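You operate a simulated robot arm through the tools that you are given. There is no shell and no other tool. Be economical: measure what you need, move in short steps, check, and stop when the job is done.

Carry out the task below with a simulated robot arm. There is one attempt and no reset: what you move stays moved.

## Task
Vacuum the dust off the sorting table.
Fine: stand the nozzle back where it was and switch the vacuum off. Set down upright: vacuum nozzle.

The check looks at the end state, three seconds after you hand in, the way a careful person would. Anything else that was tipped, shoved, dropped, spilled or broken makes it a failure.

## Robot
A 6-joint arm with a fingered hand, fixed in place. Base frame: the origin is at the foot of the arm, x ahead of it, y to its left, z up; the work surface is at about z = 0.8. Units: m, rad, N and s.
With the tool pointing down near the work surface it reaches from about 0.3 to 0.7 m from the base axis. Its first joint turns from -2.897 to 2.897 rad. Payload 4 kg.
The tool frame sits at the grasp point between the pads (the TCP): z along the fingers, y along the line on which they close. The tips reach 0.022 m beyond it. The gripper opens to 0.112 m. The gripper's body begins 0.06 m behind the TCP. The gripper is a hand of 4 fingers: y runs from the thumb to the fingers, the wrist lies at [0, 0, -0.218] in the tool frame, and closing takes about 1.5 s.
Orientation is told as [roll, pitch, yaw] about the base's x, y, z axes, in that order, counted from this pose: with the fingers straight down and closing along the base's y, the tool's x points along the base's -x, its y along +y and its z along -z.

## Interface
- The arm moves only by the tool apply_moves. Its argument "increments" is a list that holds one entry, the list of rows, each a list of 7 numbers: the shift along the tool's x, y, z in units of 25 mm (1.0 is 25 mm), then the turn, a rotation vector about the tool's x, y, z in units of 4 degrees (1.0 is 4 degrees), then the closure, from 0 (fully open) to 1 (shut). In form: [[[tx, ty, tz, rx, ry, rz, hand], ...]]. A call has 1 to 10 rows; each row shifts and turns the commanded pose from where the row before left it, along the tool's axes as they then stand. A call with a number of a shift or a turn outside -1 to 1 is refused whole. A row lasts 0.2 s, in which the tool goes at most 0.05 m and 0.15 rad; a call with a longer step from one row to the next is refused whole, and so is a gripper value outside its range. A pose out of reach is approached as far as the arm can. The call stops where the force on the tool passes 40 N (or 10 N more than at its start, if that is more) or the arm is blocked; 0.2 s more then pass. The fingers move at their own pace (about 0.045 m/s each) and stop on an object; they squeeze with about 27 N. The grip force told is the motor's: it shows also when the fingers shut on nothing. Time passes only in rows, and 0.2 s behind the last, so rows that do not move let the fingers close. The reply holds the time, the measured pose of the TCP, the force on the tool along the base axes, the opening and the grip force, in the units named above and with some noise, with the torque about the TCP (base axes, N m) and any sound that the robot's microphone picked up.
- Cameras (640 x 400 px; columns grow to the right, rows downward): "scene" is fixed at [0.2194, 0.5001, 1.4278]; the picture's right is [-1.00, -0.02, 0.00], its down [-0.02, 0.96, -0.27] and it looks along [0.01, -0.27, -0.96] (base axes); focal length 214 px, centre (320, 200). "wrist" rides on the gripper at [0.069, 0.004, -0.083] in the tool frame; the picture's right is [-0.06, 1.00, 0.00], its down [-0.77, -0.05, -0.64] and it looks along [-0.64, -0.04, 0.77] (tool axes); focal length 243 px, centre (320, 200). There is no depth. A picture from a camera that has moved, and an enlarged one, comes with that camera's place and axes in the base frame and with its lens.
- camera(camera): a new picture of that camera. It takes no simulated time.
- hand_shape(shape): the hand has 4 fingers and takes this shape, open, in about a second: jaw (thumb against the fingers, like two jaws); tri (thumb and two fingers); tip (a fingertip pinch); poke (one finger out to press); point (the index stretched); flat (the hand flat); cup (the hand cupped); fist (a fist). The gripper value then closes the fingers along that shape, each until it touches; the sizes above hold for jaw. It gives what a move gives, with no picture.
- inspect(camera, box): a new picture of the part [left, top, right, bottom] of that camera's present view, enlarged. It takes no simulated time.
- close_job(): hands the job in; it is judged then, once.

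Go step by step. Nothing tells you positions but the pictures and the camera data: compare them with the known pose of the tool, close in by small moves and look again before you grip or let go. The budget is 120 turns and 76 pictures, counting those below and the enlarged ones. Unless the task says otherwise, let go and move clear before handing in, and close with one line.

The tools are called after ">>>" by a JSON object that holds its "name" and its "arguments". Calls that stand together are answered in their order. apply_moves: Moves the arm, as the interface text tells. Its arguments: {"type":"object","properties":{"increments":{"type":"array","items":{"type":"array","items":{"type":"array","items":{"type":"number"}}}}},"required":["increments"]} The other tools are called the same way: hand_shape (shape) gives the hand a shape; camera (camera) takes a picture; inspect (camera, box) takes an enlarged picture of a part of a camera's view; close_job () hands the job in.

At the start:

```text
t: 0.0
position: [0.2067, 0.2995, 1.1739]
tool_rot: [-0.001, 0.001, 0.0]
ft_force: [-0.5, 0.0, -0.5]
ft_torque: [-0.05, -0.01, 0.0]
finger_gap: 0.112
finger_force: 0.0
shape: jaw
```

scene: 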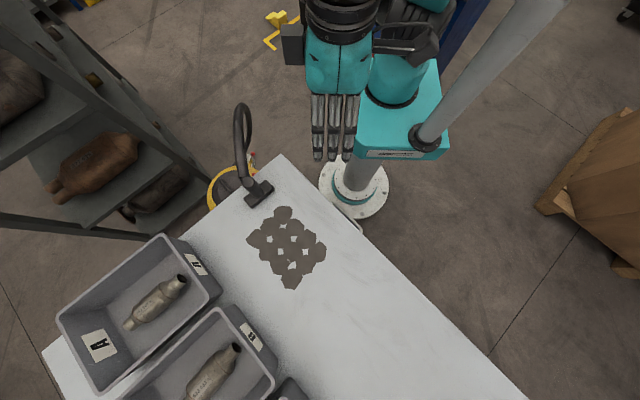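
wrist: 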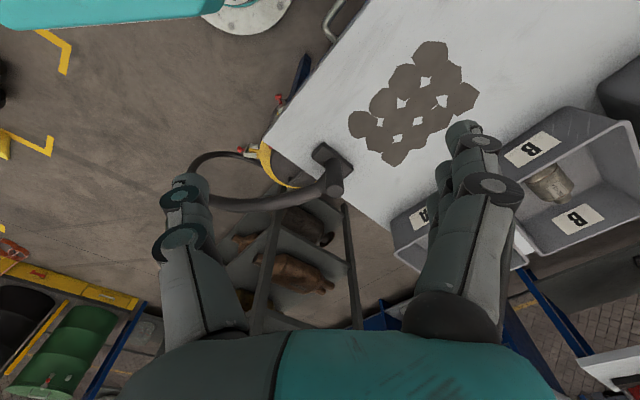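

I see a sorting table with a patch of dust, and a vacuum nozzle with a hose standing at the near corner of the table. I'll look closer at the nozzle and the vacuum with its switch.

>>> {"name": "inspect", "arguments": {"camera": "scene", "box": [190, 90, 350, 190]}}

>>> {"name": "inspect", "arguments": {"camera": "wrist", "box": [180, 80, 400, 218]}}

>>> {"name": "inspect", "arguments": {"camera": "scene", "box": [200, 170, 360, 300]}}

```text
4.00 times, centred on (270, 140) of scene
camera zoom: at [0.2194, 0.5001, 1.4278], right [-1.0, -0.02, 0.0], down [-0.02, 0.96, -0.27], along [0.01, -0.27, -0.96], focal length 858 px, centre (520, 440)
```

zoom: 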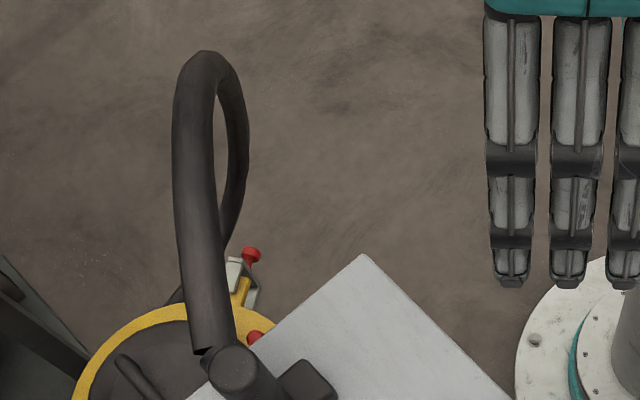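

```text
2.90 times, centred on (290, 149) of wrist
camera zoom: at [0.1372, 0.3058, 1.2567], right [0.06, 1.0, 0.0], down [0.77, -0.05, 0.64], along [0.64, -0.04, -0.77], focal length 703 px, centre (407, 348)
```

zoom: 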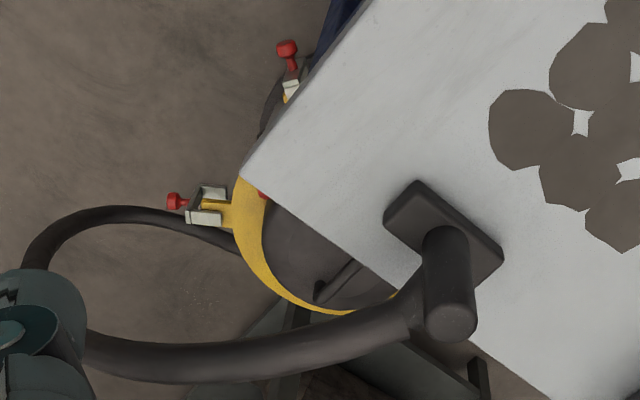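

```text
3.08 times, centred on (280, 235) of scene
camera zoom: at [0.2194, 0.5001, 1.4278], right [-1.0, -0.02, 0.0], down [-0.02, 0.96, -0.27], along [0.01, -0.27, -0.96], focal length 660 px, centre (443, 92)
```

zoom: 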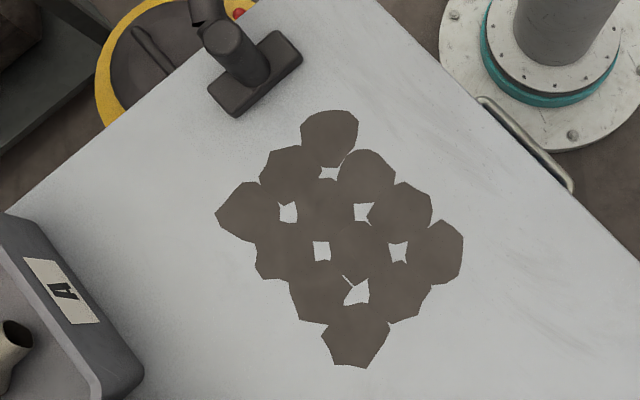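

The nozzle tube is upright at about (0.405, 0.316), its top at z≈0.915. The vacuum drum is on the floor beyond the table corner with red knobs near (0.6, 0.06, 0.33). I'll listen first, and look at the drum from a better place.

>>> {"name": "apply_moves", "arguments": {"increments": [[[0, -1, 0, 0, 0, 0, 0], [0, -1, 0, 0, 0, 0, 0], [0, -1, 0, 0, 0, 0, 0], [0, -1, 0, 0, 0, 0, 0], [0, -1, 0, 0, 0, 0, 0], [0, -1, 0, 0, 0, 0, 0], [0, -1, 0, 0, 0, 0, 0], [0, -1, 0, 0, 0, 0, 0]]]}}

>>> {"name": "camera", "arguments": {"camera": "wrist"}}

```text
t: 1.8
position: [0.2057, 0.1005, 1.1746]
tool_rot: [-0.001, 0.0, -0.001]
ft_force: [0.6, 1.3, 0.2]
ft_torque: [0.0, 0.02, -0.03]
finger_gap: 0.1119
finger_force: 0.1
shape: jaw
```

```text
70 pictures are left
camera wrist: at [0.137, 0.1055, 1.2574], right [0.06, 1.0, 0.0], down [0.77, -0.05, 0.64], along [0.64, -0.04, -0.77], focal length 243 px, centre (320, 200)
```

wrist: 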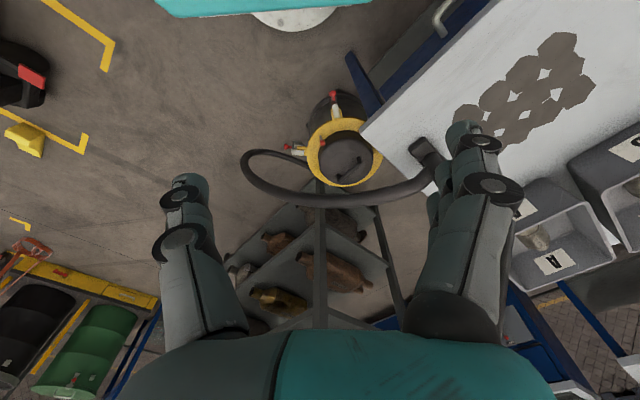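

>>> {"name": "inspect", "arguments": {"camera": "wrist", "box": [270, 80, 400, 200]}}

```text
3.33 times, centred on (335, 140) of wrist
camera zoom: at [0.137, 0.1055, 1.2574], right [0.06, 1.0, 0.0], down [0.77, -0.05, 0.64], along [0.64, -0.04, -0.77], focal length 809 px, centre (270, 400)
```

zoom: 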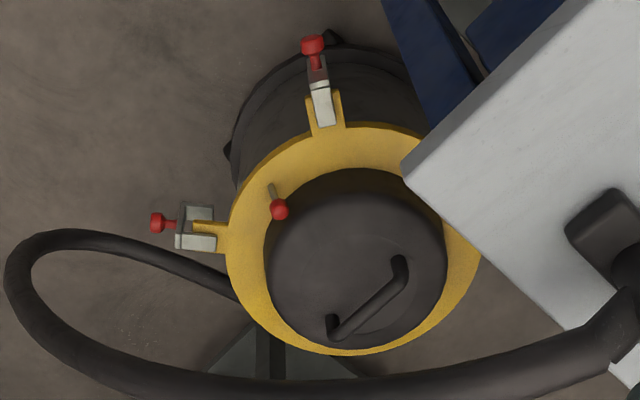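

The red-tipped lever on the yellow rim looks like the switch (the others are drum clamps); it's near (0.57, 0.09, 0.41), with the hose arching above it. No sound, so the vacuum seems off. I'll go lower on the near side for a closer look.

>>> {"name": "apply_moves", "arguments": {"increments": [[[-0.35, -0.3, 1, 0, 0, 0, 0], [-0.35, -0.3, 1, 0, 0, 0, 0], [-0.35, -0.3, 1, 0, 0, 0, 0], [-0.35, -0.3, 1, 0, 0, 0, 0], [-0.35, -0.3, 1, 0, 0, 0, 0], [-0.35, -0.3, 1, 0, 0, 0, 0], [-0.35, -0.3, 1, 0, 0, 0, 0], [-0.35, -0.3, 1, 0, 0, 0, 0], [-0.35, -0.3, 1, 0, 0, 0, 0], [-0.35, -0.3, 1, 0, 0, 0, 0]]]}}

>>> {"name": "camera", "arguments": {"camera": "wrist"}}

>>> {"name": "camera", "arguments": {"camera": "scene"}}

```text
t: 4.0
position: [0.2933, 0.0248, 0.9232]
tool_rot: [0.001, 0.001, 0.0]
ft_force: [-0.1, 0.5, 0.2]
ft_torque: [0.03, 0.02, 0.02]
finger_gap: 0.1118
finger_force: 0.1
shape: jaw
```

```text
68 pictures are left
camera wrist: at [0.2248, 0.0304, 1.0069], right [0.06, 1.0, 0.0], down [0.77, -0.05, 0.64], along [0.64, -0.04, -0.77], focal length 243 px, centre (320, 200)
```

wrist: 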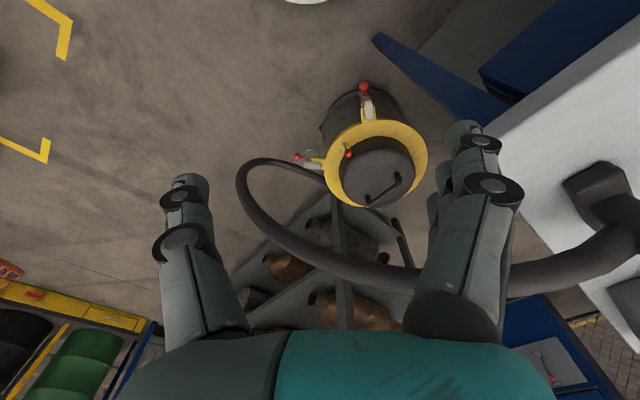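

```text
67 pictures are left
```

scene: 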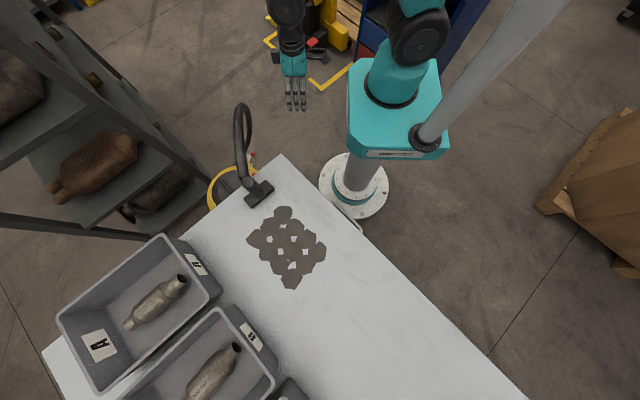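

The drum is clearer now. I'll enlarge the lever to see its shape and which way it leans.

>>> {"name": "inspect", "arguments": {"camera": "wrist", "box": [290, 75, 440, 215]}}

>>> {"name": "inspect", "arguments": {"camera": "scene", "box": [200, 145, 270, 215]}}

```text
2.86 times, centred on (365, 145) of wrist
camera zoom: at [0.2248, 0.0304, 1.0069], right [0.06, 1.0, 0.0], down [0.77, -0.05, 0.64], along [0.64, -0.04, -0.77], focal length 693 px, centre (191, 357)
```

zoom: 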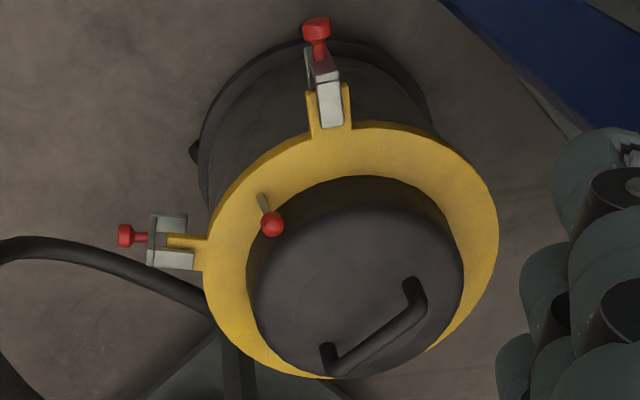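

```text
5.71 times, centred on (235, 180) of scene
camera zoom: at [0.2194, 0.5001, 1.4278], right [-1.0, -0.02, 0.0], down [-0.02, 0.96, -0.27], along [0.01, -0.27, -0.96], focal length 1226 px, centre (806, 314)
```

zoom: 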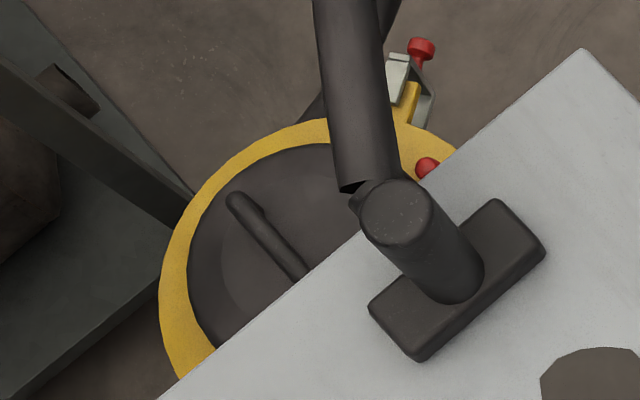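

The lever's knob is at about (0.569, 0.090, 0.39), its pivot near (0.555, 0.083, 0.36), so it leans inward over the lid; the hose arches above at z≈0.75–0.84. I'll look at what the fingertip pinch looks like before approaching from the near side, tilted.

>>> {"name": "hand_shape", "arguments": {"shape": "tip"}}

>>> {"name": "apply_moves", "arguments": {"increments": [[[0, 0, 0, 0, 0, 0, 0.6], [0, 0, 0, 0, 0, 0, 0.6], [0, 0, 0, 0, 0, 0, 0.6], [0, 0, 0, 0, 0, 0, 0.6], [0, 0, 0, 0, 0, 0, 0.6], [0, 0, 0, 0, 0, 0, 0.6]]]}}

>>> {"name": "camera", "arguments": {"camera": "wrist"}}

```text
t: 4.9
position: [0.2935, 0.025, 0.9245]
tool_rot: [0.001, -0.001, -0.001]
ft_force: [0.0, -0.6, -0.6]
ft_torque: [0.0, -0.03, -0.01]
finger_gap: 0.1118
finger_force: 0.0
shape: tip
```

```text
t: 6.3
position: [0.2937, 0.0252, 0.9243]
tool_rot: [0.001, 0.001, 0.001]
ft_force: [0.2, 0.3, 0.1]
ft_torque: [0.02, -0.04, 0.0]
finger_gap: 0.0456
finger_force: 0.1
shape: tip
```

```text
64 pictures are left
camera wrist: at [0.2249, 0.0306, 1.0072], right [0.06, 1.0, 0.0], down [0.77, -0.05, 0.64], along [0.64, -0.04, -0.77], focal length 243 px, centre (320, 200)
```

wrist: 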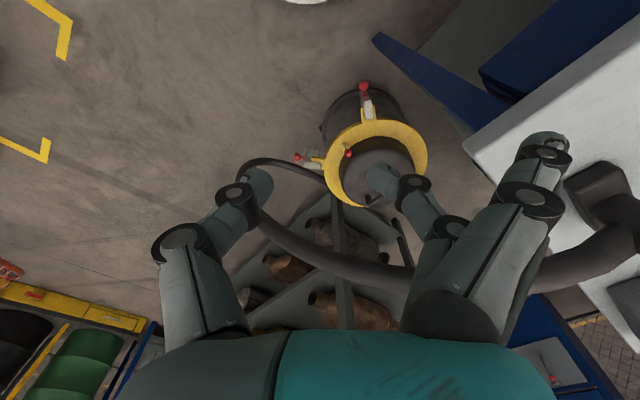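

The tip pinch uses thumb and index around the TCP, which suits the lever. I'll descend on the near side while tilting the fingers forward, staying under and in front of the hose.

>>> {"name": "apply_moves", "arguments": {"increments": [[[-0.39, 0.1, 0.93, 0, -1, 0, 0.6], [-0.324, 0.1, 0.955, 0, -1, 0, 0.6], [-0.257, 0.1, 0.975, 0, -1, 0, 0.6], [-0.188, 0.1, 0.99, 0, -1, 0, 0.6], [-0.118, 0.1, 0.99, 0, -1, 0, 0.6]]]}}

>>> {"name": "camera", "arguments": {"camera": "scene"}}

```text
t: 7.5
position: [0.3682, 0.04, 0.8097]
tool_rot: [0.001, -0.348, -0.001]
ft_force: [-0.9, -0.2, 0.5]
ft_torque: [0.02, -0.01, -0.03]
finger_gap: 0.0455
finger_force: 0.0
shape: tip
out of reach, approached as far as the arm can: row 1, 2, 3, 4
```

```text
63 pictures are left
```

scene: 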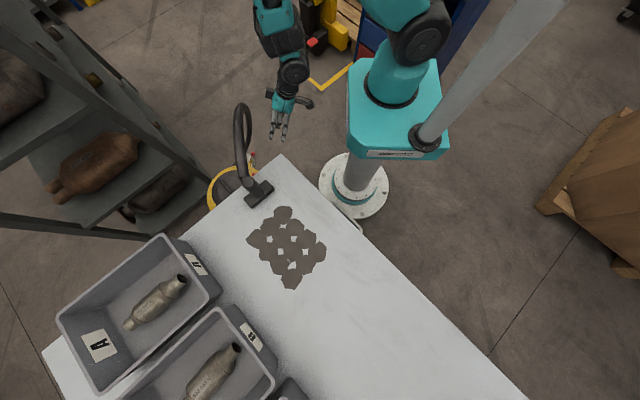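

The arm follows fine with its elbow away from the hose. I'll continue down with more tilt.

>>> {"name": "apply_moves", "arguments": {"increments": [[[0.1, 0.2, 0.95, 0, -1, 0, 0.6], [0.17, 0.2, 0.95, 0, -1, 0, 0.6], [0.24, 0.2, 0.95, 0, -1, 0, 0.6], [0.31, 0.2, 0.95, 0, -1, 0, 0.6], [0.37, 0.2, 0.93, 0, -1, 0, 0.6]]]}}

>>> {"name": "camera", "arguments": {"camera": "scene"}}

>>> {"name": "camera", "arguments": {"camera": "wrist"}}

```text
t: 8.7
position: [0.3976, 0.0657, 0.6885]
tool_rot: [-0.001, -0.698, 0.002]
ft_force: [-0.1, 0.4, -0.4]
ft_torque: [-0.02, 0.02, -0.02]
finger_gap: 0.0455
finger_force: 0.1
shape: tip
```

```text
62 pictures are left
```

scene: 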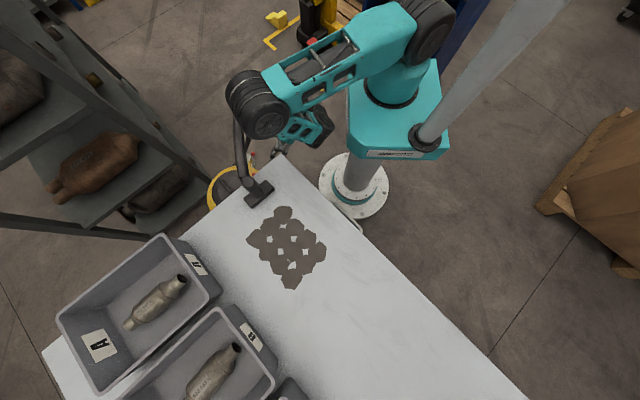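

```text
61 pictures are left
camera wrist: at [0.2901, 0.071, 0.7083], right [0.05, 1.0, 0.04], down [0.17, -0.05, 0.98], along [0.98, -0.04, -0.18], focal length 243 px, centre (320, 200)
```

wrist: 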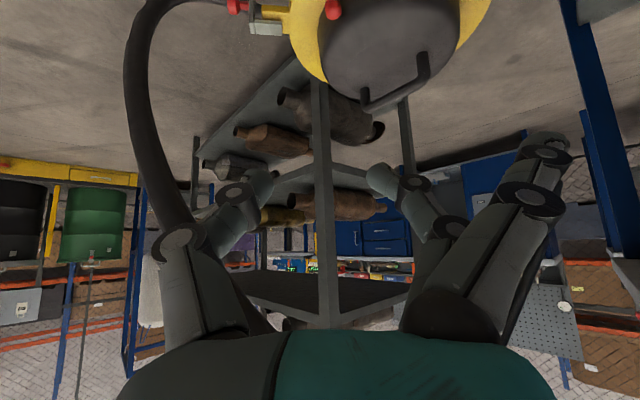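

The elbow is above and in front of the hose with some room; drum lever is below ahead. I'll go on in two halves and check clearance between.

>>> {"name": "apply_moves", "arguments": {"increments": [[[0.3, 0.1, 0.94, 0, -1, 0, 0.6], [0.35, 0.1, 0.94, 0, -1, 0, 0.6], [0.42, 0.1, 0.91, 0, 0, 0, 0.6], [0.42, 0.1, 0.91, 0, 0, 0, 0.6], [0.42, 0.1, 0.91, 0, 0, 0, 0.6]]]}}

>>> {"name": "camera", "arguments": {"camera": "scene"}}

>>> {"name": "camera", "arguments": {"camera": "wrist"}}

```text
t: 9.9
position: [0.453, 0.0831, 0.5727]
tool_rot: [0.001, -0.837, 0.0]
ft_force: [0.8, 0.1, 0.4]
ft_torque: [0.0, -0.02, 0.01]
finger_gap: 0.0454
finger_force: 0.1
shape: tip
out of reach, approached as far as the arm can: row 2
```

```text
60 pictures are left
```

scene: 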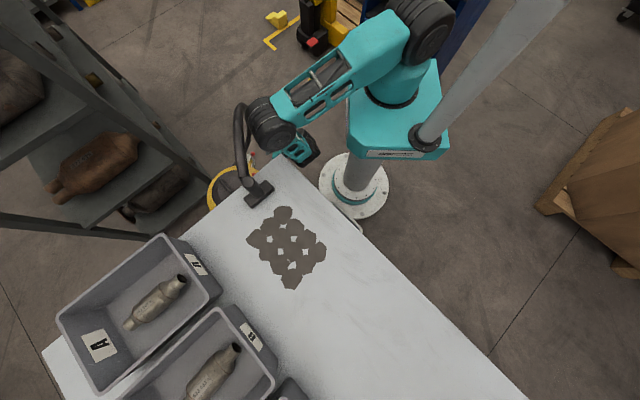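

```text
59 pictures are left
camera wrist: at [0.3446, 0.087, 0.5769], right [0.04, 1.0, 0.05], down [0.03, -0.05, 1.0], along [1.0, -0.04, -0.04], focal length 243 px, centre (320, 200)
```

wrist: 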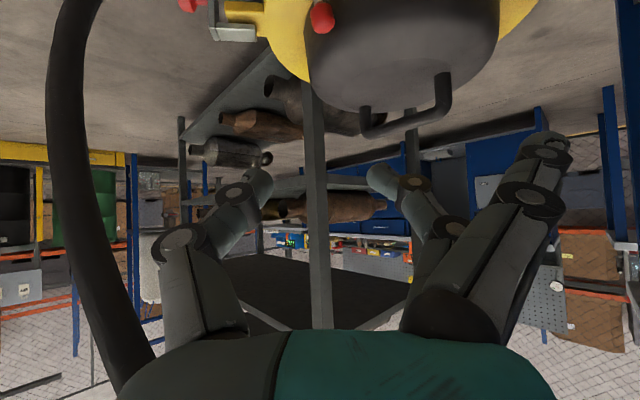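

>>> {"name": "inspect", "arguments": {"camera": "scene", "box": [210, 80, 340, 200]}}

>>> {"name": "inspect", "arguments": {"camera": "wrist", "box": [200, 0, 540, 200]}}

```text
3.33 times, centred on (275, 140) of scene
camera zoom: at [0.2194, 0.5001, 1.4278], right [-1.0, -0.02, 0.0], down [-0.02, 0.96, -0.27], along [0.01, -0.27, -0.96], focal length 715 px, centre (470, 400)
```

zoom: 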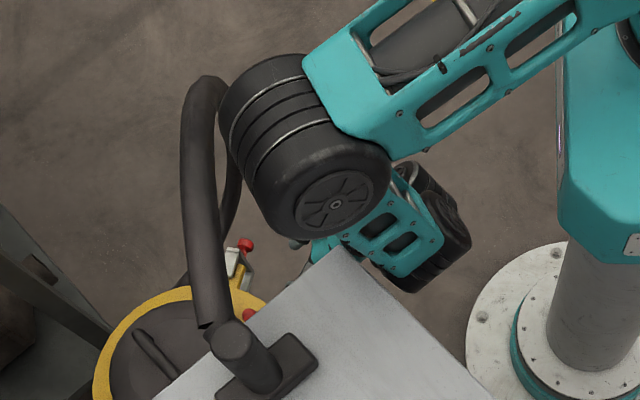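

```text
1.88 times, centred on (370, 100) of wrist
camera zoom: at [0.3446, 0.087, 0.5769], right [0.04, 1.0, 0.05], down [0.03, -0.05, 1.0], along [1.0, -0.04, -0.04], focal length 457 px, centre (226, 388)
```

zoom: 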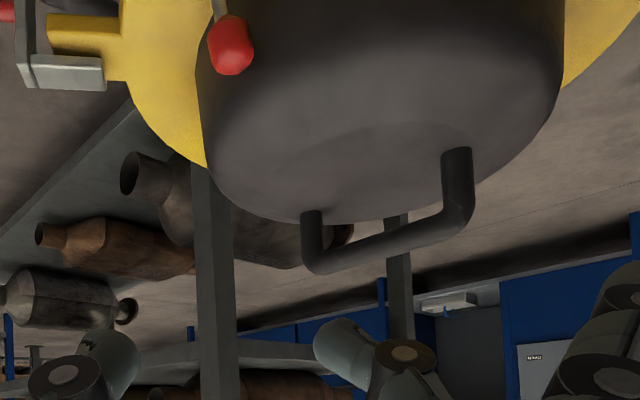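

The lid is domed, so the knob sits next to it; I'll yaw the hand ~36° so the pinch closes along the rim, with both fingers outside the dome. Turning in place first.

>>> {"name": "apply_moves", "arguments": {"increments": [[[0, 0, 0, -0.743, 0, -0.669, 0.6], [0, 0, 0, -0.743, 0, -0.669, 0.6], [0, 0, 0, -0.743, 0, -0.669, 0.6], [0, 0, 0, -0.743, 0, -0.669, 0.6], [0, 0, 0, -0.743, 0, -0.669, 0.6], [0, 0, 0, -0.743, 0, -0.669, 0.6], [0, 0, 0, -0.743, 0, -0.669, 0.6], [0, 0, 0, -0.743, 0, -0.669, 0.6], [0, 0, 0, -0.743, 0, -0.669, 0.6]]]}}

>>> {"name": "camera", "arguments": {"camera": "scene"}}

>>> {"name": "camera", "arguments": {"camera": "wrist"}}

```text
t: 11.9
position: [0.4142, 0.0706, 0.5302]
tool_rot: [-0.001, -0.698, 0.31]
ft_force: [0.1, -1.4, -1.3]
ft_torque: [0.01, 0.02, 0.0]
finger_gap: 0.0453
finger_force: 0.0
shape: tip
out of reach, approached as far as the arm can: row 3, 4, 5, 6, 7, 8
```

```text
56 pictures are left
```

scene: 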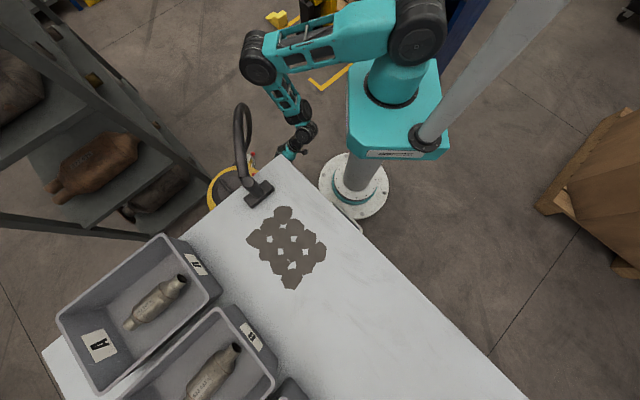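

```text
55 pictures are left
camera wrist: at [0.3124, 0.0434, 0.5495], right [-0.26, 0.97, 0.04], down [0.18, 0.01, 0.98], along [0.95, 0.26, -0.17], focal length 243 px, centre (320, 200)
```

wrist: 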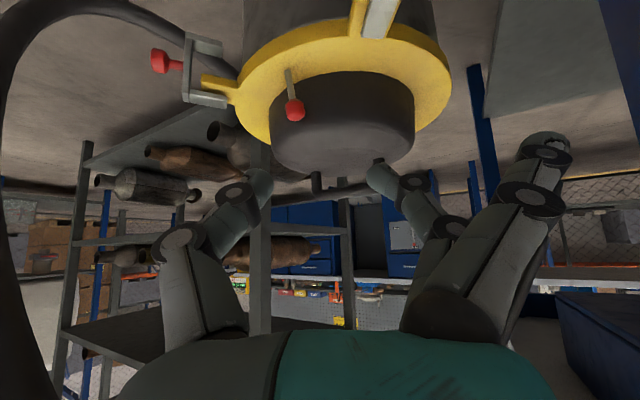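

The arm now has its elbow well clear of everything and I see the lever plainly: knob ≈ (0.575, 0.088, 0.39). I'll move to ~10 cm short of it, then add yaw.

>>> {"name": "apply_moves", "arguments": {"increments": [[[-0.274, -0.42, 0.89, 0, 0, 0, 0.6], [-0.274, -0.42, 0.89, 0, 0, 0, 0.6], [-0.274, -0.42, 0.89, 0, 0, 0, 0.6], [-0.274, -0.42, 0.89, 0, 0, 0, 0.6], [-0.274, -0.42, 0.89, 0, 0, 0, 0.6], [0, 0, 0, -0.58, 0, -0.69, 0.6], [0, 0, 0, -0.58, 0, -0.69, 0.6], [0, 0, 0, -0.58, 0, -0.69, 0.6], [0, 0, 0, -0.58, 0, -0.69, 0.6], [0, 0, 0, -0.58, 0, -0.69, 0.6]]]}}

>>> {"name": "camera", "arguments": {"camera": "scene"}}

>>> {"name": "camera", "arguments": {"camera": "wrist"}}

```text
t: 14.1
position: [0.5234, 0.0496, 0.4682]
tool_rot: [0.0, -0.699, 0.626]
ft_force: [-0.4, 0.3, -0.6]
ft_torque: [-0.01, -0.02, 0.0]
finger_gap: 0.0454
finger_force: 0.1
shape: tip
```

```text
54 pictures are left
```

scene: 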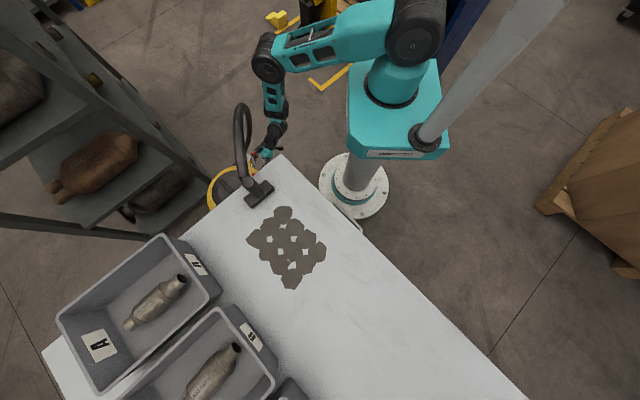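

```text
53 pictures are left
camera wrist: at [0.4353, -0.0071, 0.4868], right [-0.55, 0.84, 0.04], down [0.17, 0.06, 0.98], along [0.82, 0.54, -0.17], focal length 243 px, centre (320, 200)
```

wrist: 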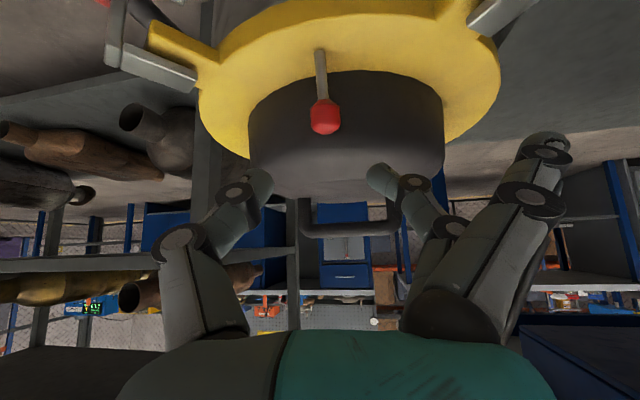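

The lever is straight ahead along the tool axis, about 9–10 cm off. I'll advance most of the way and check.

>>> {"name": "apply_moves", "arguments": {"increments": [[[-0.03, 0.03, 0.9, 0, 0, 0, 0.6], [-0.03, 0.03, 0.9, 0, 0, 0, 0.6], [-0.03, 0.03, 0.8, 0, 0, 0, 0.6]]]}}

>>> {"name": "camera", "arguments": {"camera": "wrist"}}

```text
t: 14.9
position: [0.5584, 0.0775, 0.4197]
tool_rot: [0.001, -0.7, 0.626]
ft_force: [0.0, 0.9, -0.7]
ft_torque: [0.0, 0.0, 0.03]
finger_gap: 0.0453
finger_force: 0.1
shape: tip
```

```text
52 pictures are left
camera wrist: at [0.4699, 0.0206, 0.4381], right [-0.54, 0.84, 0.04], down [0.17, 0.06, 0.98], along [0.82, 0.54, -0.17], focal length 243 px, centre (320, 200)
```

wrist: 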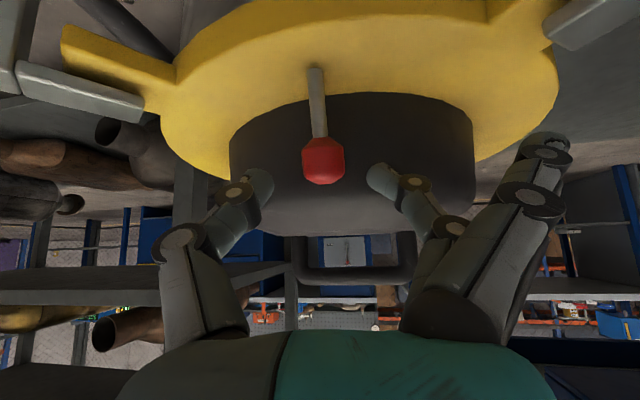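

The knob is centred between thumb and index, about 3.5 cm ahead of the TCP. Advance 2.5 cm and close the pinch.

>>> {"name": "apply_moves", "arguments": {"increments": [[[0, 0.05, 0.5, 0, 0, 0, 0.6], [0, 0.05, 0.5, 0, 0, 0, 0.6], [0, 0, 0, 0, 0, 0, 0.8], [0, 0, 0, 0, 0, 0, 1], [0, 0, 0, 0, 0, 0, 1], [0, 0, 0, 0, 0, 0, 1], [0, 0, 0, 0, 0, 0, 1]]]}}

>>> {"name": "camera", "arguments": {"camera": "wrist"}}

```text
t: 16.5
position: [0.564, 0.0864, 0.4128]
tool_rot: [-0.001, -0.699, 0.627]
ft_force: [1.9, 0.5, -0.2]
ft_torque: [0.02, -0.02, -0.03]
finger_gap: 0.0131
finger_force: 27.1
shape: tip
out of reach, approached as far as the arm can: row 1, 2
```

```text
51 pictures are left
camera wrist: at [0.4751, 0.0293, 0.433], right [-0.54, 0.84, 0.04], down [0.17, 0.06, 0.98], along [0.82, 0.54, -0.18], focal length 243 px, centre (320, 200)
```

wrist: 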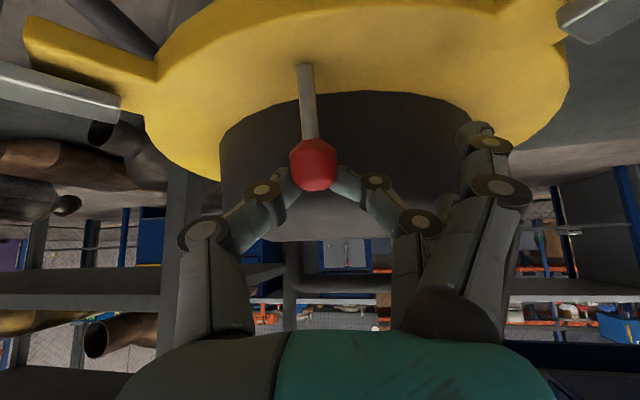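

The pinch holds the knob (gap 13 mm). I'll pull the lever outward along its arc and listen.

>>> {"name": "apply_moves", "arguments": {"increments": [[[0.16, 0, -0.44, 0, 0, 0, 1], [0.21, 0, -0.38, 0, 0, 0, 1], [0.31, 0, -0.26, 0, 0, 0, 1], [0.41, 0, -0.14, 0, 0, 0, 1], [0.46, 0, -0.08, 0, 0, 0, 1]]]}}

>>> {"name": "camera", "arguments": {"camera": "wrist"}}

```text
t: 17.7
position: [0.5213, 0.0558, 0.413]
tool_rot: [0.0, -0.698, 0.627]
ft_force: [-0.1, -0.6, 1.0]
ft_torque: [0.02, -0.01, -0.03]
finger_gap: 0.0088
finger_force: 27.6
shape: tip
```

```text
50 pictures are left
camera wrist: at [0.4326, -0.0002, 0.4328], right [-0.55, 0.84, 0.04], down [0.17, 0.06, 0.98], along [0.82, 0.54, -0.18], focal length 243 px, centre (320, 200)
```

wrist: 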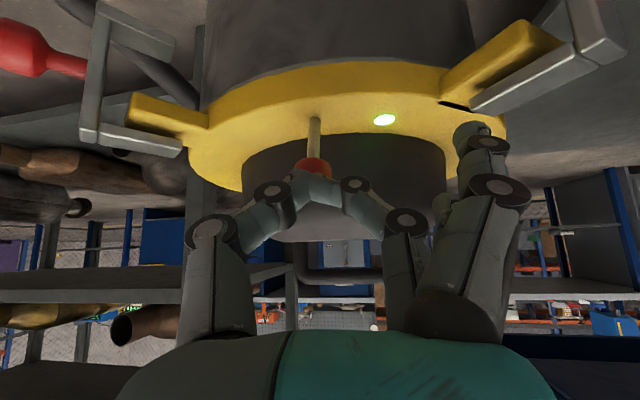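

A green light has come on at the rim, so the lever flipped; the knob has slipped from the pinch. I'll open slightly while backing off and look.

>>> {"name": "apply_moves", "arguments": {"increments": [[[0, 0, -0.5, 0, 0, 0, 0.8], [0, 0, -0.8, 0, 0, 0, 0.6], [0, 0, -0.8, 0, 0, 0, 0.6], [0, 0, -0.8, 0, 0, 0, 0.6]]]}}

>>> {"name": "camera", "arguments": {"camera": "wrist"}}

```text
t: 18.7
position: [0.4843, 0.0312, 0.4699]
tool_rot: [0.001, -0.7, 0.628]
ft_force: [0.3, -0.2, -0.2]
ft_torque: [0.0, 0.02, -0.02]
finger_gap: 0.0439
finger_force: 0.0
shape: tip
```

```text
49 pictures are left
camera wrist: at [0.396, -0.0275, 0.489], right [-0.54, 0.84, 0.04], down [0.17, 0.06, 0.98], along [0.82, 0.54, -0.17], focal length 243 px, centre (320, 200)
```

wrist: 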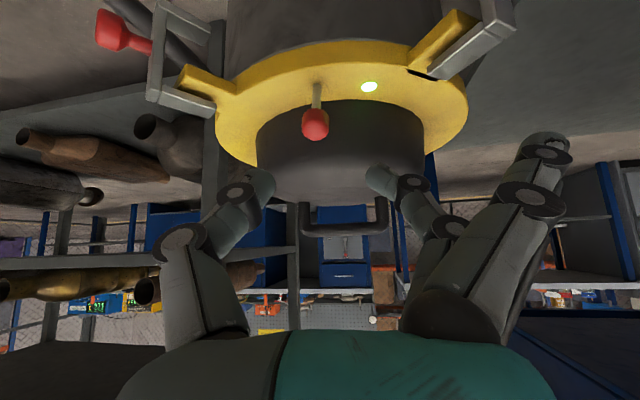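

>>> {"name": "inspect", "arguments": {"camera": "wrist", "box": [220, 30, 480, 200]}}

```text
2.35 times, centred on (350, 115) of wrist
camera zoom: at [0.396, -0.0275, 0.489], right [-0.54, 0.84, 0.04], down [0.17, 0.06, 0.98], along [0.82, 0.54, -0.17], focal length 571 px, centre (249, 400)
```

zoom: 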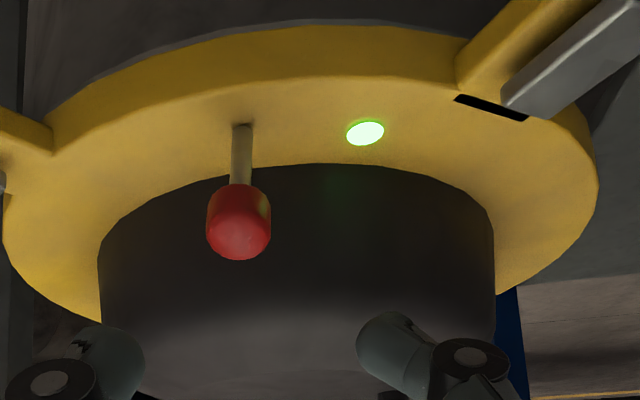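

The lever now leans outward and the lamp is lit: the vacuum is on. I'll back out along the approach, then rise while untilting, keeping to the near side of the hose.

>>> {"name": "apply_moves", "arguments": {"increments": [[[0, 0, -1, 0, 0, 0, 0.6], [0, 0, -1, 0, 0, 0, 0.6], [0, 0, -1, 0, 0, 0, 0.6], [0, 0, -1, 0, 0, 0, 0.6], [-0.49, 0, -0.895, 0, 1, 0, 0.6], [-0.426, 0, -0.927, 0, 1, 0, 0.6], [-0.36, 0, -0.954, 0, 1, 0, 0.6]]]}}

>>> {"name": "camera", "arguments": {"camera": "scene"}}

```text
t: 20.3
position: [0.4255, -0.0148, 0.6216]
tool_rot: [-0.001, -0.489, 0.624]
ft_force: [-1.0, 0.8, 0.1]
ft_torque: [0.03, -0.03, 0.0]
finger_gap: 0.0444
finger_force: 0.1
shape: tip
out of reach, approached as far as the arm can: row 4
```

```text
47 pictures are left
```

scene: 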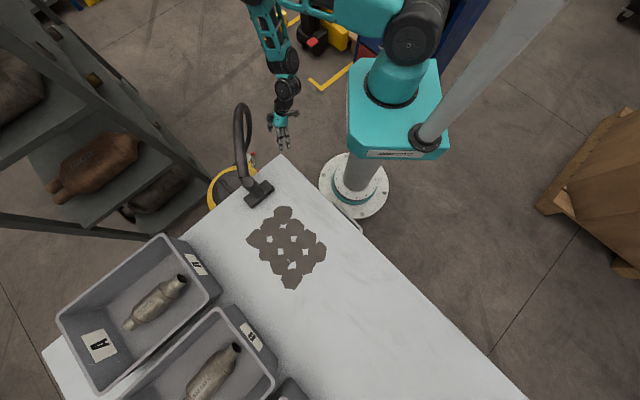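

The way up is clear, on the robot's side of the hose. Continue rising and straightening.

>>> {"name": "apply_moves", "arguments": {"increments": [[[-0.1, -0.2, -0.97, 0, 1, 0, 0.6], [-0.05, -0.2, -0.98, 0, 1, 0, 0.6], [0.0, -0.2, -1, 0, 1, 0, 0.6], [0.1, -0.2, -1, 0, 1, 0, 0.6], [0.15, -0.2, -1, 0, 1, 0, 0.6], [0.2, -0.2, -1, 0, 1, 0, 0.6], [0.2, 0, -1, 0, 1, 0, 0.6], [0.2, 0, -1, 0, 0, 0, 0.6], [0.2, 0, -1, 0, 0, 0, 0.6], [0.2, 0, -1, 0, 0, 0, 0.6]]]}}

>>> {"name": "camera", "arguments": {"camera": "scene"}}

```text
t: 22.5
position: [0.382, -0.0833, 0.8604]
tool_rot: [0.001, 0.0, 0.625]
ft_force: [0.3, 0.5, 0.7]
ft_torque: [-0.01, 0.0, 0.05]
finger_gap: 0.0438
finger_force: 0.1
shape: tip
```

```text
46 pictures are left
```

scene: 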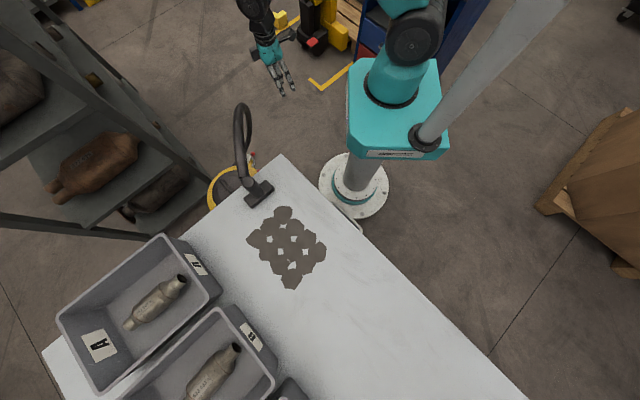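

Clear above. I'll rise to z≈1.1 while turning, and switch the hand to jaw, then go over the nozzle.

>>> {"name": "apply_moves", "arguments": {"increments": [[[0, 0, -1, 0, 0, 1, 0.3], [0, 0, -1, 0, 0, 1, 0.3], [0, 0, -1, 0, 0, 1, 0.3], [0, 0, -1, 0, 0, 1, 0.3], [0, 0, -1, 0, 0, 1, 0.3], [0, 0, -1, 0, 0, 1, 0.3], [0, 0, -1, 0, 0, 1, 0.3], [0, 0, -1, 0, 0, 1, 0.3], [0, 0, -1, 0, 0, 1, 0.3], [0, 0, -1, 0, 0, 1, 0.3]]]}}

>>> {"name": "hand_shape", "arguments": {"shape": "jaw"}}

>>> {"name": "apply_moves", "arguments": {"increments": [[[0, 1, 0, 0, 0, 0, 0], [0, 1, 0, 0, 0, 0, 0], [0, 1, 0, 0, 0, 0, 0], [0, 1, 0, 0, 0, 0, 0], [0, 1, 0, 0, 0, 0, 0], [0, 1, 0, 0, 0, 0, 0], [0, 1, 0, 0, 0, 0, 0], [0, 1, 0, 0, 0, 0, 0], [0, 1, 0, 0, 0, 0, 0], [0, 1, 0, 0, 0, 0, 0]]]}}

>>> {"name": "camera", "arguments": {"camera": "wrist"}}

```text
t: 24.7
position: [0.38, -0.0841, 1.1108]
tool_rot: [0.0, -0.002, -0.075]
ft_force: [-0.2, -0.5, -0.4]
ft_torque: [0.02, -0.01, 0.02]
finger_gap: 0.0779
finger_force: 0.0
shape: tip
```

```text
t: 25.6
position: [0.3814, -0.0829, 1.1096]
tool_rot: [0.001, -0.002, -0.074]
ft_force: [-0.5, -0.3, 1.6]
ft_torque: [-0.04, 0.03, -0.04]
finger_gap: 0.1117
finger_force: 0.0
shape: jaw
```

```text
t: 27.8
position: [0.3989, 0.1665, 1.1097]
tool_rot: [0.0, -0.002, -0.073]
ft_force: [0.6, -0.4, -0.3]
ft_torque: [0.03, -0.02, -0.02]
finger_gap: 0.112
finger_force: 0.0
shape: jaw
```

```text
45 pictures are left
camera wrist: at [0.3312, 0.1767, 1.193], right [0.14, 0.99, 0.0], down [0.76, -0.1, 0.64], along [0.64, -0.09, -0.77], focal length 243 px, centre (320, 200)
```

wrist: 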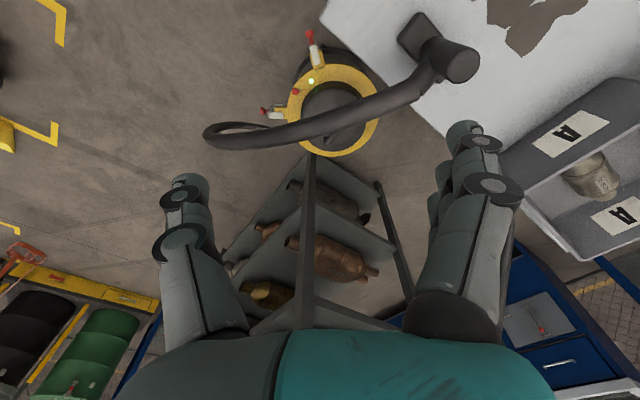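

>>> {"name": "inspect", "arguments": {"camera": "wrist", "box": [380, 0, 510, 110]}}

```text
3.64 times, centred on (445, 55) of wrist
camera zoom: at [0.3312, 0.1767, 1.193], right [0.14, 0.99, 0.0], down [0.76, -0.1, 0.64], along [0.64, -0.09, -0.77], focal length 882 px, centre (-134, 727)
```

zoom: 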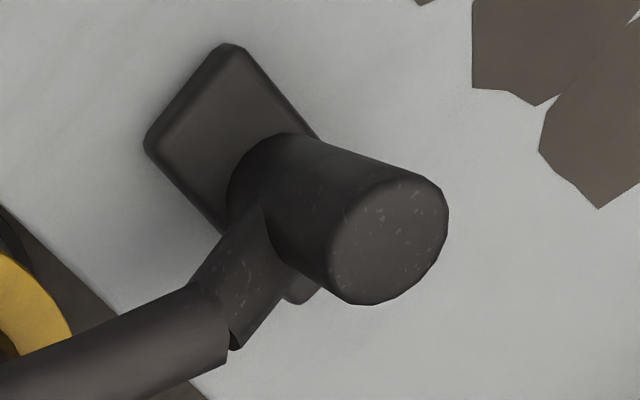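

The tube (31 mm) is upright at about (0.404, 0.313), with a hose port leaving toward (+x, −y). I'll turn the hand to yaw −45° so the jaws close along the nozzle's long side, clear of the port.

>>> {"name": "apply_moves", "arguments": {"increments": [[[0, 0.5, 0, 0, 0, 1, 0], [0, 0.5, 0, 0, 0, 1, 0], [0, 0.5, 0, 0, 0, 1, 0], [0, 0.5, 0, 0, 0, 1, 0], [0, 0.5, 0, 0, 0, 1, 0], [0, 0, 0, 0, 0, 1, 0], [0, 0, 0, 0, 0, 1, 0], [0, 0, 0, 0, 0, 1, 0], [0, 0, 0, 0, 0, 1, 0], [0, 0, 0, 0, 0, 1, 0]]]}}

>>> {"name": "camera", "arguments": {"camera": "wrist"}}

```text
t: 30.0
position: [0.4118, 0.2266, 1.11]
tool_rot: [0.001, -0.001, -0.773]
ft_force: [0.2, 0.0, 0.7]
ft_torque: [-0.02, -0.02, -0.01]
finger_gap: 0.1119
finger_force: 0.1
shape: jaw
```

```text
43 pictures are left
camera wrist: at [0.366, 0.2798, 1.1928], right [0.74, 0.67, 0.0], down [0.51, -0.57, 0.64], along [0.43, -0.48, -0.77], focal length 243 px, centre (320, 200)
```

wrist: 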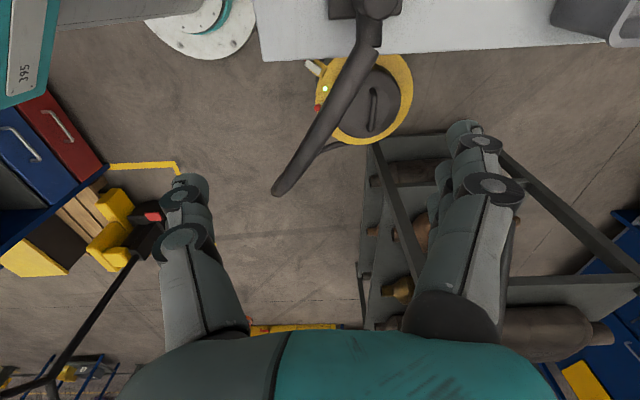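

Alignment looks good. Now I'll go over the tube and descend to just above it, then check centring.

>>> {"name": "apply_moves", "arguments": {"increments": [[[0.887, 0.757, 0, 0, 0, 0, 0], [0.887, 0.757, 0, 0, 0, 0, 0], [0.887, 0.757, 0, 0, 0, 0, 0], [0, 0, 1, 0, 0, 0, 0], [0, 0, 1, 0, 0, 0, 0], [0, 0, 1, 0, 0, 0, 0], [0, 0, 1, 0, 0, 0, 0], [0, 0, 1, 0, 0, 0, 0]]]}}

>>> {"name": "camera", "arguments": {"camera": "wrist"}}

>>> {"name": "inspect", "arguments": {"camera": "scene", "box": [190, 110, 330, 220]}}

```text
t: 31.8
position: [0.4046, 0.3145, 0.9839]
tool_rot: [0.003, 0.001, -0.77]
ft_force: [0.2, -0.2, -0.3]
ft_torque: [0.0, 0.03, -0.02]
finger_gap: 0.1117
finger_force: 0.0
shape: jaw
```

```text
42 pictures are left
camera wrist: at [0.3581, 0.3674, 1.0685], right [0.74, 0.67, 0.0], down [0.51, -0.57, 0.64], along [0.43, -0.48, -0.77], focal length 243 px, centre (320, 200)
```

wrist: 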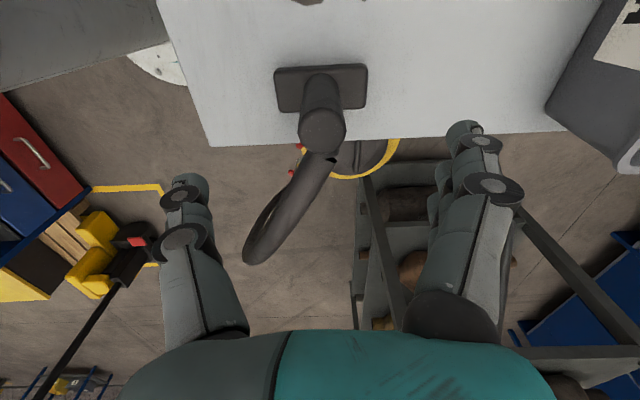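

```text
3.64 times, centred on (260, 165) of scene
camera zoom: at [0.2194, 0.5001, 1.4278], right [-1.0, -0.02, 0.0], down [-0.02, 0.96, -0.27], along [0.01, -0.27, -0.96], focal length 780 px, centre (538, 327)
```

zoom: 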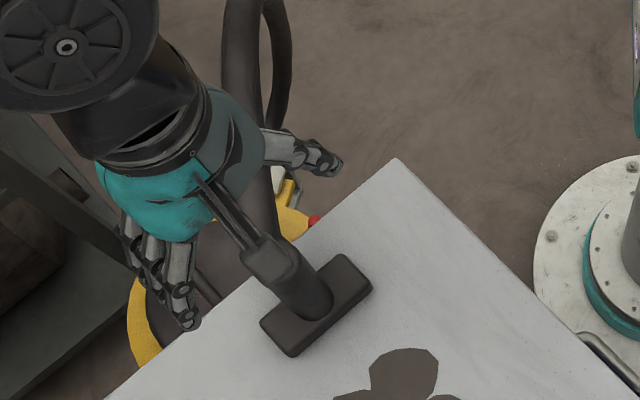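

The tube is centred between the jaws. I'll descend to z≈0.887 and close.

>>> {"name": "apply_moves", "arguments": {"increments": [[[0.03, 0.02, 0.96, 0, 0, 0, 0], [0.03, 0.02, 0.96, 0, 0, 0, 0], [0.03, 0.02, 0.96, 0, 0, 0, 0], [0, 0, 0.96, 0, 0, 0, 0]]]}}

>>> {"name": "camera", "arguments": {"camera": "wrist"}}

```text
t: 32.8
position: [0.4037, 0.3176, 0.8884]
tool_rot: [0.001, 0.001, -0.772]
ft_force: [0.4, 1.2, -0.1]
ft_torque: [-0.03, -0.02, 0.02]
finger_gap: 0.112
finger_force: 0.1
shape: jaw
```

```text
40 pictures are left
camera wrist: at [0.3574, 0.3701, 0.9715], right [0.74, 0.67, 0.0], down [0.51, -0.57, 0.64], along [0.43, -0.48, -0.77], focal length 243 px, centre (320, 200)
```

wrist: 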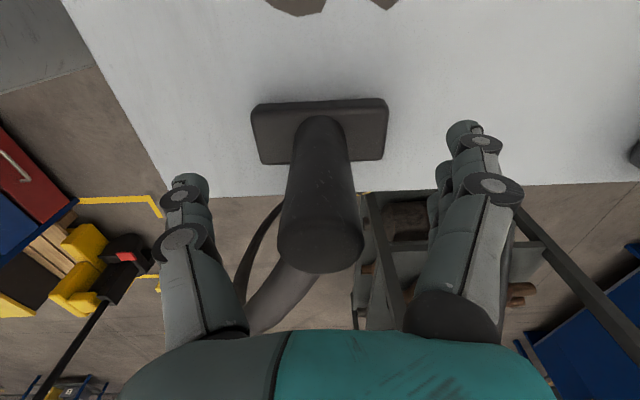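

>>> {"name": "apply_moves", "arguments": {"increments": [[[0, 0, 0, 0, 0, 0, 0.5], [0, 0, 0, 0, 0, 0, 0.7], [0, 0, 0, 0, 0, 0, 1], [0, 0, 0, 0, 0, 0, 1], [0, 0, 0, 0, 0, 0, 1], [0, 0, 0, 0, 0, 0, 1], [0, 0, 0, 0, 0, 0, 1], [0, 0, 0, 0, 0, 0, 1]]]}}

>>> {"name": "camera", "arguments": {"camera": "wrist"}}

```text
t: 34.6
position: [0.4035, 0.3178, 0.8884]
tool_rot: [0.0, 0.001, -0.773]
ft_force: [-0.1, 0.3, 0.2]
ft_torque: [0.02, -0.06, 0.0]
finger_gap: 0.0169
finger_force: 26.9
shape: jaw
```

```text
39 pictures are left
camera wrist: at [0.3575, 0.3701, 0.9719], right [0.74, 0.67, 0.0], down [0.51, -0.57, 0.64], along [0.43, -0.48, -0.77], focal length 243 px, centre (320, 200)
```

wrist: 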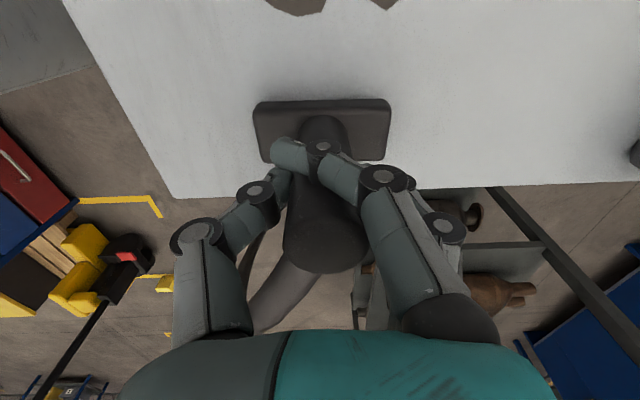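

The tube is held firmly. I'll lift a hair (≈1 mm) and sweep over the dust, checking whether it is picked up.

>>> {"name": "apply_moves", "arguments": {"increments": [[[0, 0, -0.05, 0, 0, 0, 1], [0.6, 0, 0, 0, 0, 0, 1], [0.8, 0, 0, 0, 0, 0, 1], [0.8, 0, 0, 0, 0, 0, 1], [0.8, 0, 0, 0, 0, 0, 1], [0.8, 0, 0, 0, 0, 0, 1], [0.8, 0, 0, 0, 0, 0, 1]]]}}

>>> {"name": "camera", "arguments": {"camera": "scene"}}

>>> {"name": "camera", "arguments": {"camera": "wrist"}}

```text
t: 36.2
position: [0.3209, 0.397, 0.89]
tool_rot: [0.003, 0.001, -0.772]
ft_force: [-0.1, -0.4, 0.0]
ft_torque: [0.02, 0.01, 0.02]
finger_gap: 0.0167
finger_force: 26.3
shape: jaw
```

```text
38 pictures are left
```

scene: 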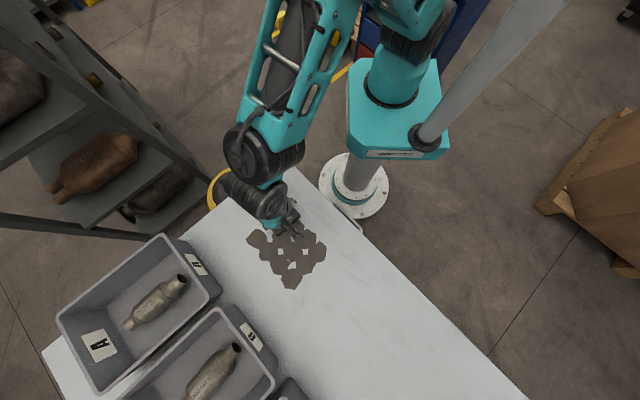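

```text
37 pictures are left
camera wrist: at [0.2747, 0.4498, 0.9732], right [0.74, 0.67, 0.0], down [0.51, -0.57, 0.64], along [0.43, -0.48, -0.77], focal length 243 px, centre (320, 200)
```

wrist: 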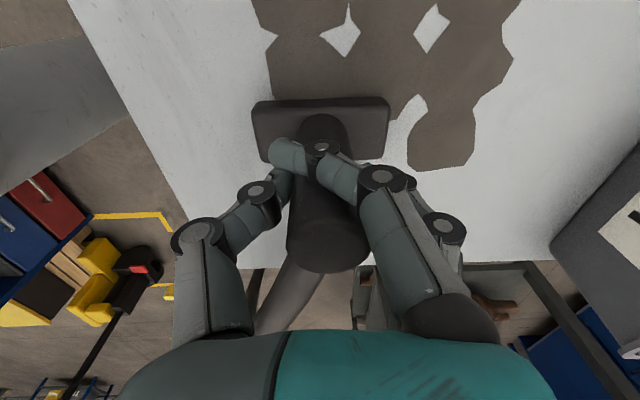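

It works: the strip behind the nozzle is clean. Continue this pass to the far end, then shift sideways and come back.

>>> {"name": "apply_moves", "arguments": {"increments": [[[0.8, 0, 0, 0, 0, 0, 1], [0.8, 0, 0, 0, 0, 0, 1], [0.8, 0, 0, 0, 0, 0, 1], [0.8, 0, 0, 0, 0, 0, 1], [0.8, 0, 0, 0, 0, 0, 1], [0.8, 0, 0, 0, 0, 0, 1], [0.8, 0, 0, 0, 0, 0, 1], [0.5, 0, 0, 0, 0, 0, 1]]]}}

>>> {"name": "camera", "arguments": {"camera": "wrist"}}

>>> {"name": "camera", "arguments": {"camera": "scene"}}

```text
t: 38.0
position: [0.2119, 0.5031, 0.8895]
tool_rot: [0.003, -0.001, -0.772]
ft_force: [0.2, -0.7, -0.2]
ft_torque: [0.01, -0.1, -0.02]
finger_gap: 0.0169
finger_force: 27.3
shape: jaw
```

```text
36 pictures are left
camera wrist: at [0.1653, 0.5563, 0.9727], right [0.74, 0.67, 0.0], down [0.51, -0.57, 0.64], along [0.43, -0.48, -0.77], focal length 243 px, centre (320, 200)
```

wrist: 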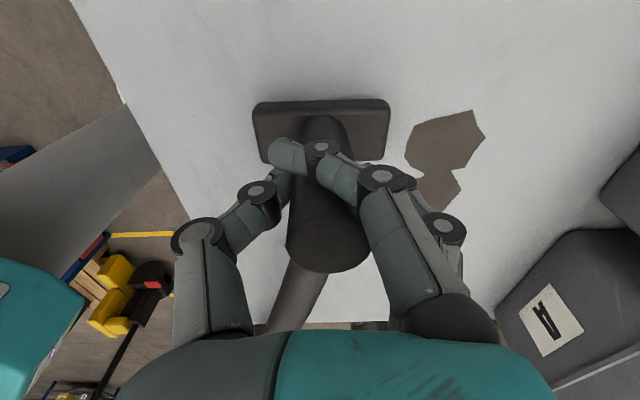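

```text
35 pictures are left
```

scene: 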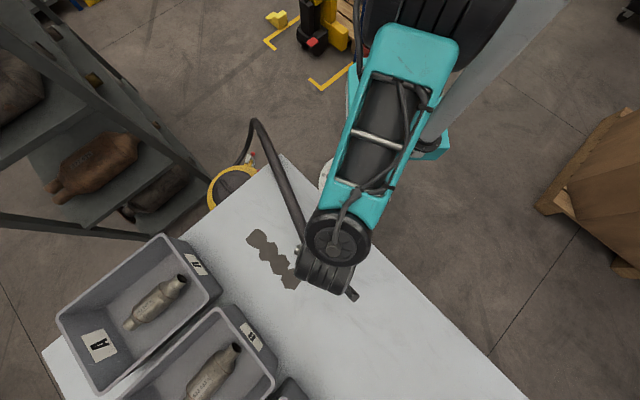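

A strip remains on the far-side, centred about 9 cm to the right in the wrist view. The bins are ~7 cm beyond that, so I'll shift 8.5 cm and sweep back.

>>> {"name": "apply_moves", "arguments": {"increments": [[[0.2, 0.85, 0, 0, 0, 0, 1], [0, 0.85, 0, 0, 0, 0, 1], [0, 0.85, 0, 0, 0, 0, 1], [0, 0.85, 0, 0, 0, 0, 1], [-0.8, 0, 0, 0, 0, 0, 1], [-0.8, 0, 0, 0, 0, 0, 1], [-0.8, 0, 0, 0, 0, 0, 1]]]}}

>>> {"name": "camera", "arguments": {"camera": "wrist"}}

>>> {"name": "camera", "arguments": {"camera": "scene"}}

```text
t: 39.6
position: [0.3104, 0.526, 0.8909]
tool_rot: [0.002, 0.0, -0.774]
ft_force: [-0.7, -0.5, 0.1]
ft_torque: [0.07, -0.06, -0.03]
finger_gap: 0.0169
finger_force: 26.9
shape: jaw
```

```text
34 pictures are left
camera wrist: at [0.264, 0.5784, 0.9733], right [0.74, 0.67, 0.0], down [0.51, -0.57, 0.64], along [0.43, -0.48, -0.77], focal length 243 px, centre (320, 200)
```

wrist: 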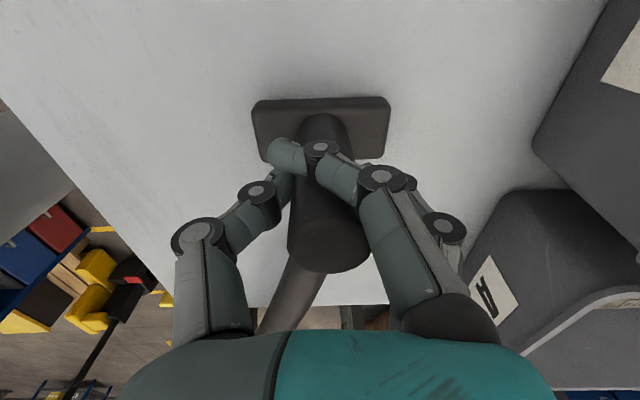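

```text
33 pictures are left
```

scene: 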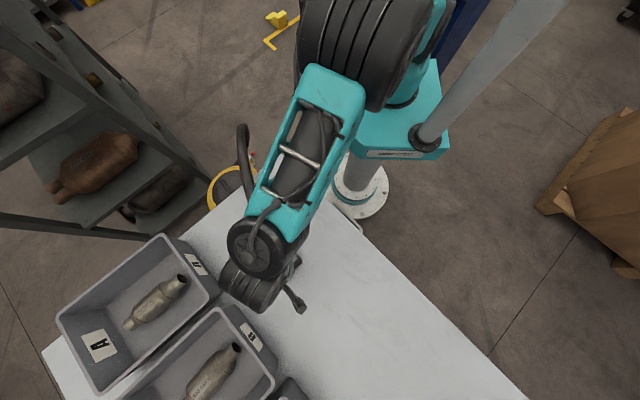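

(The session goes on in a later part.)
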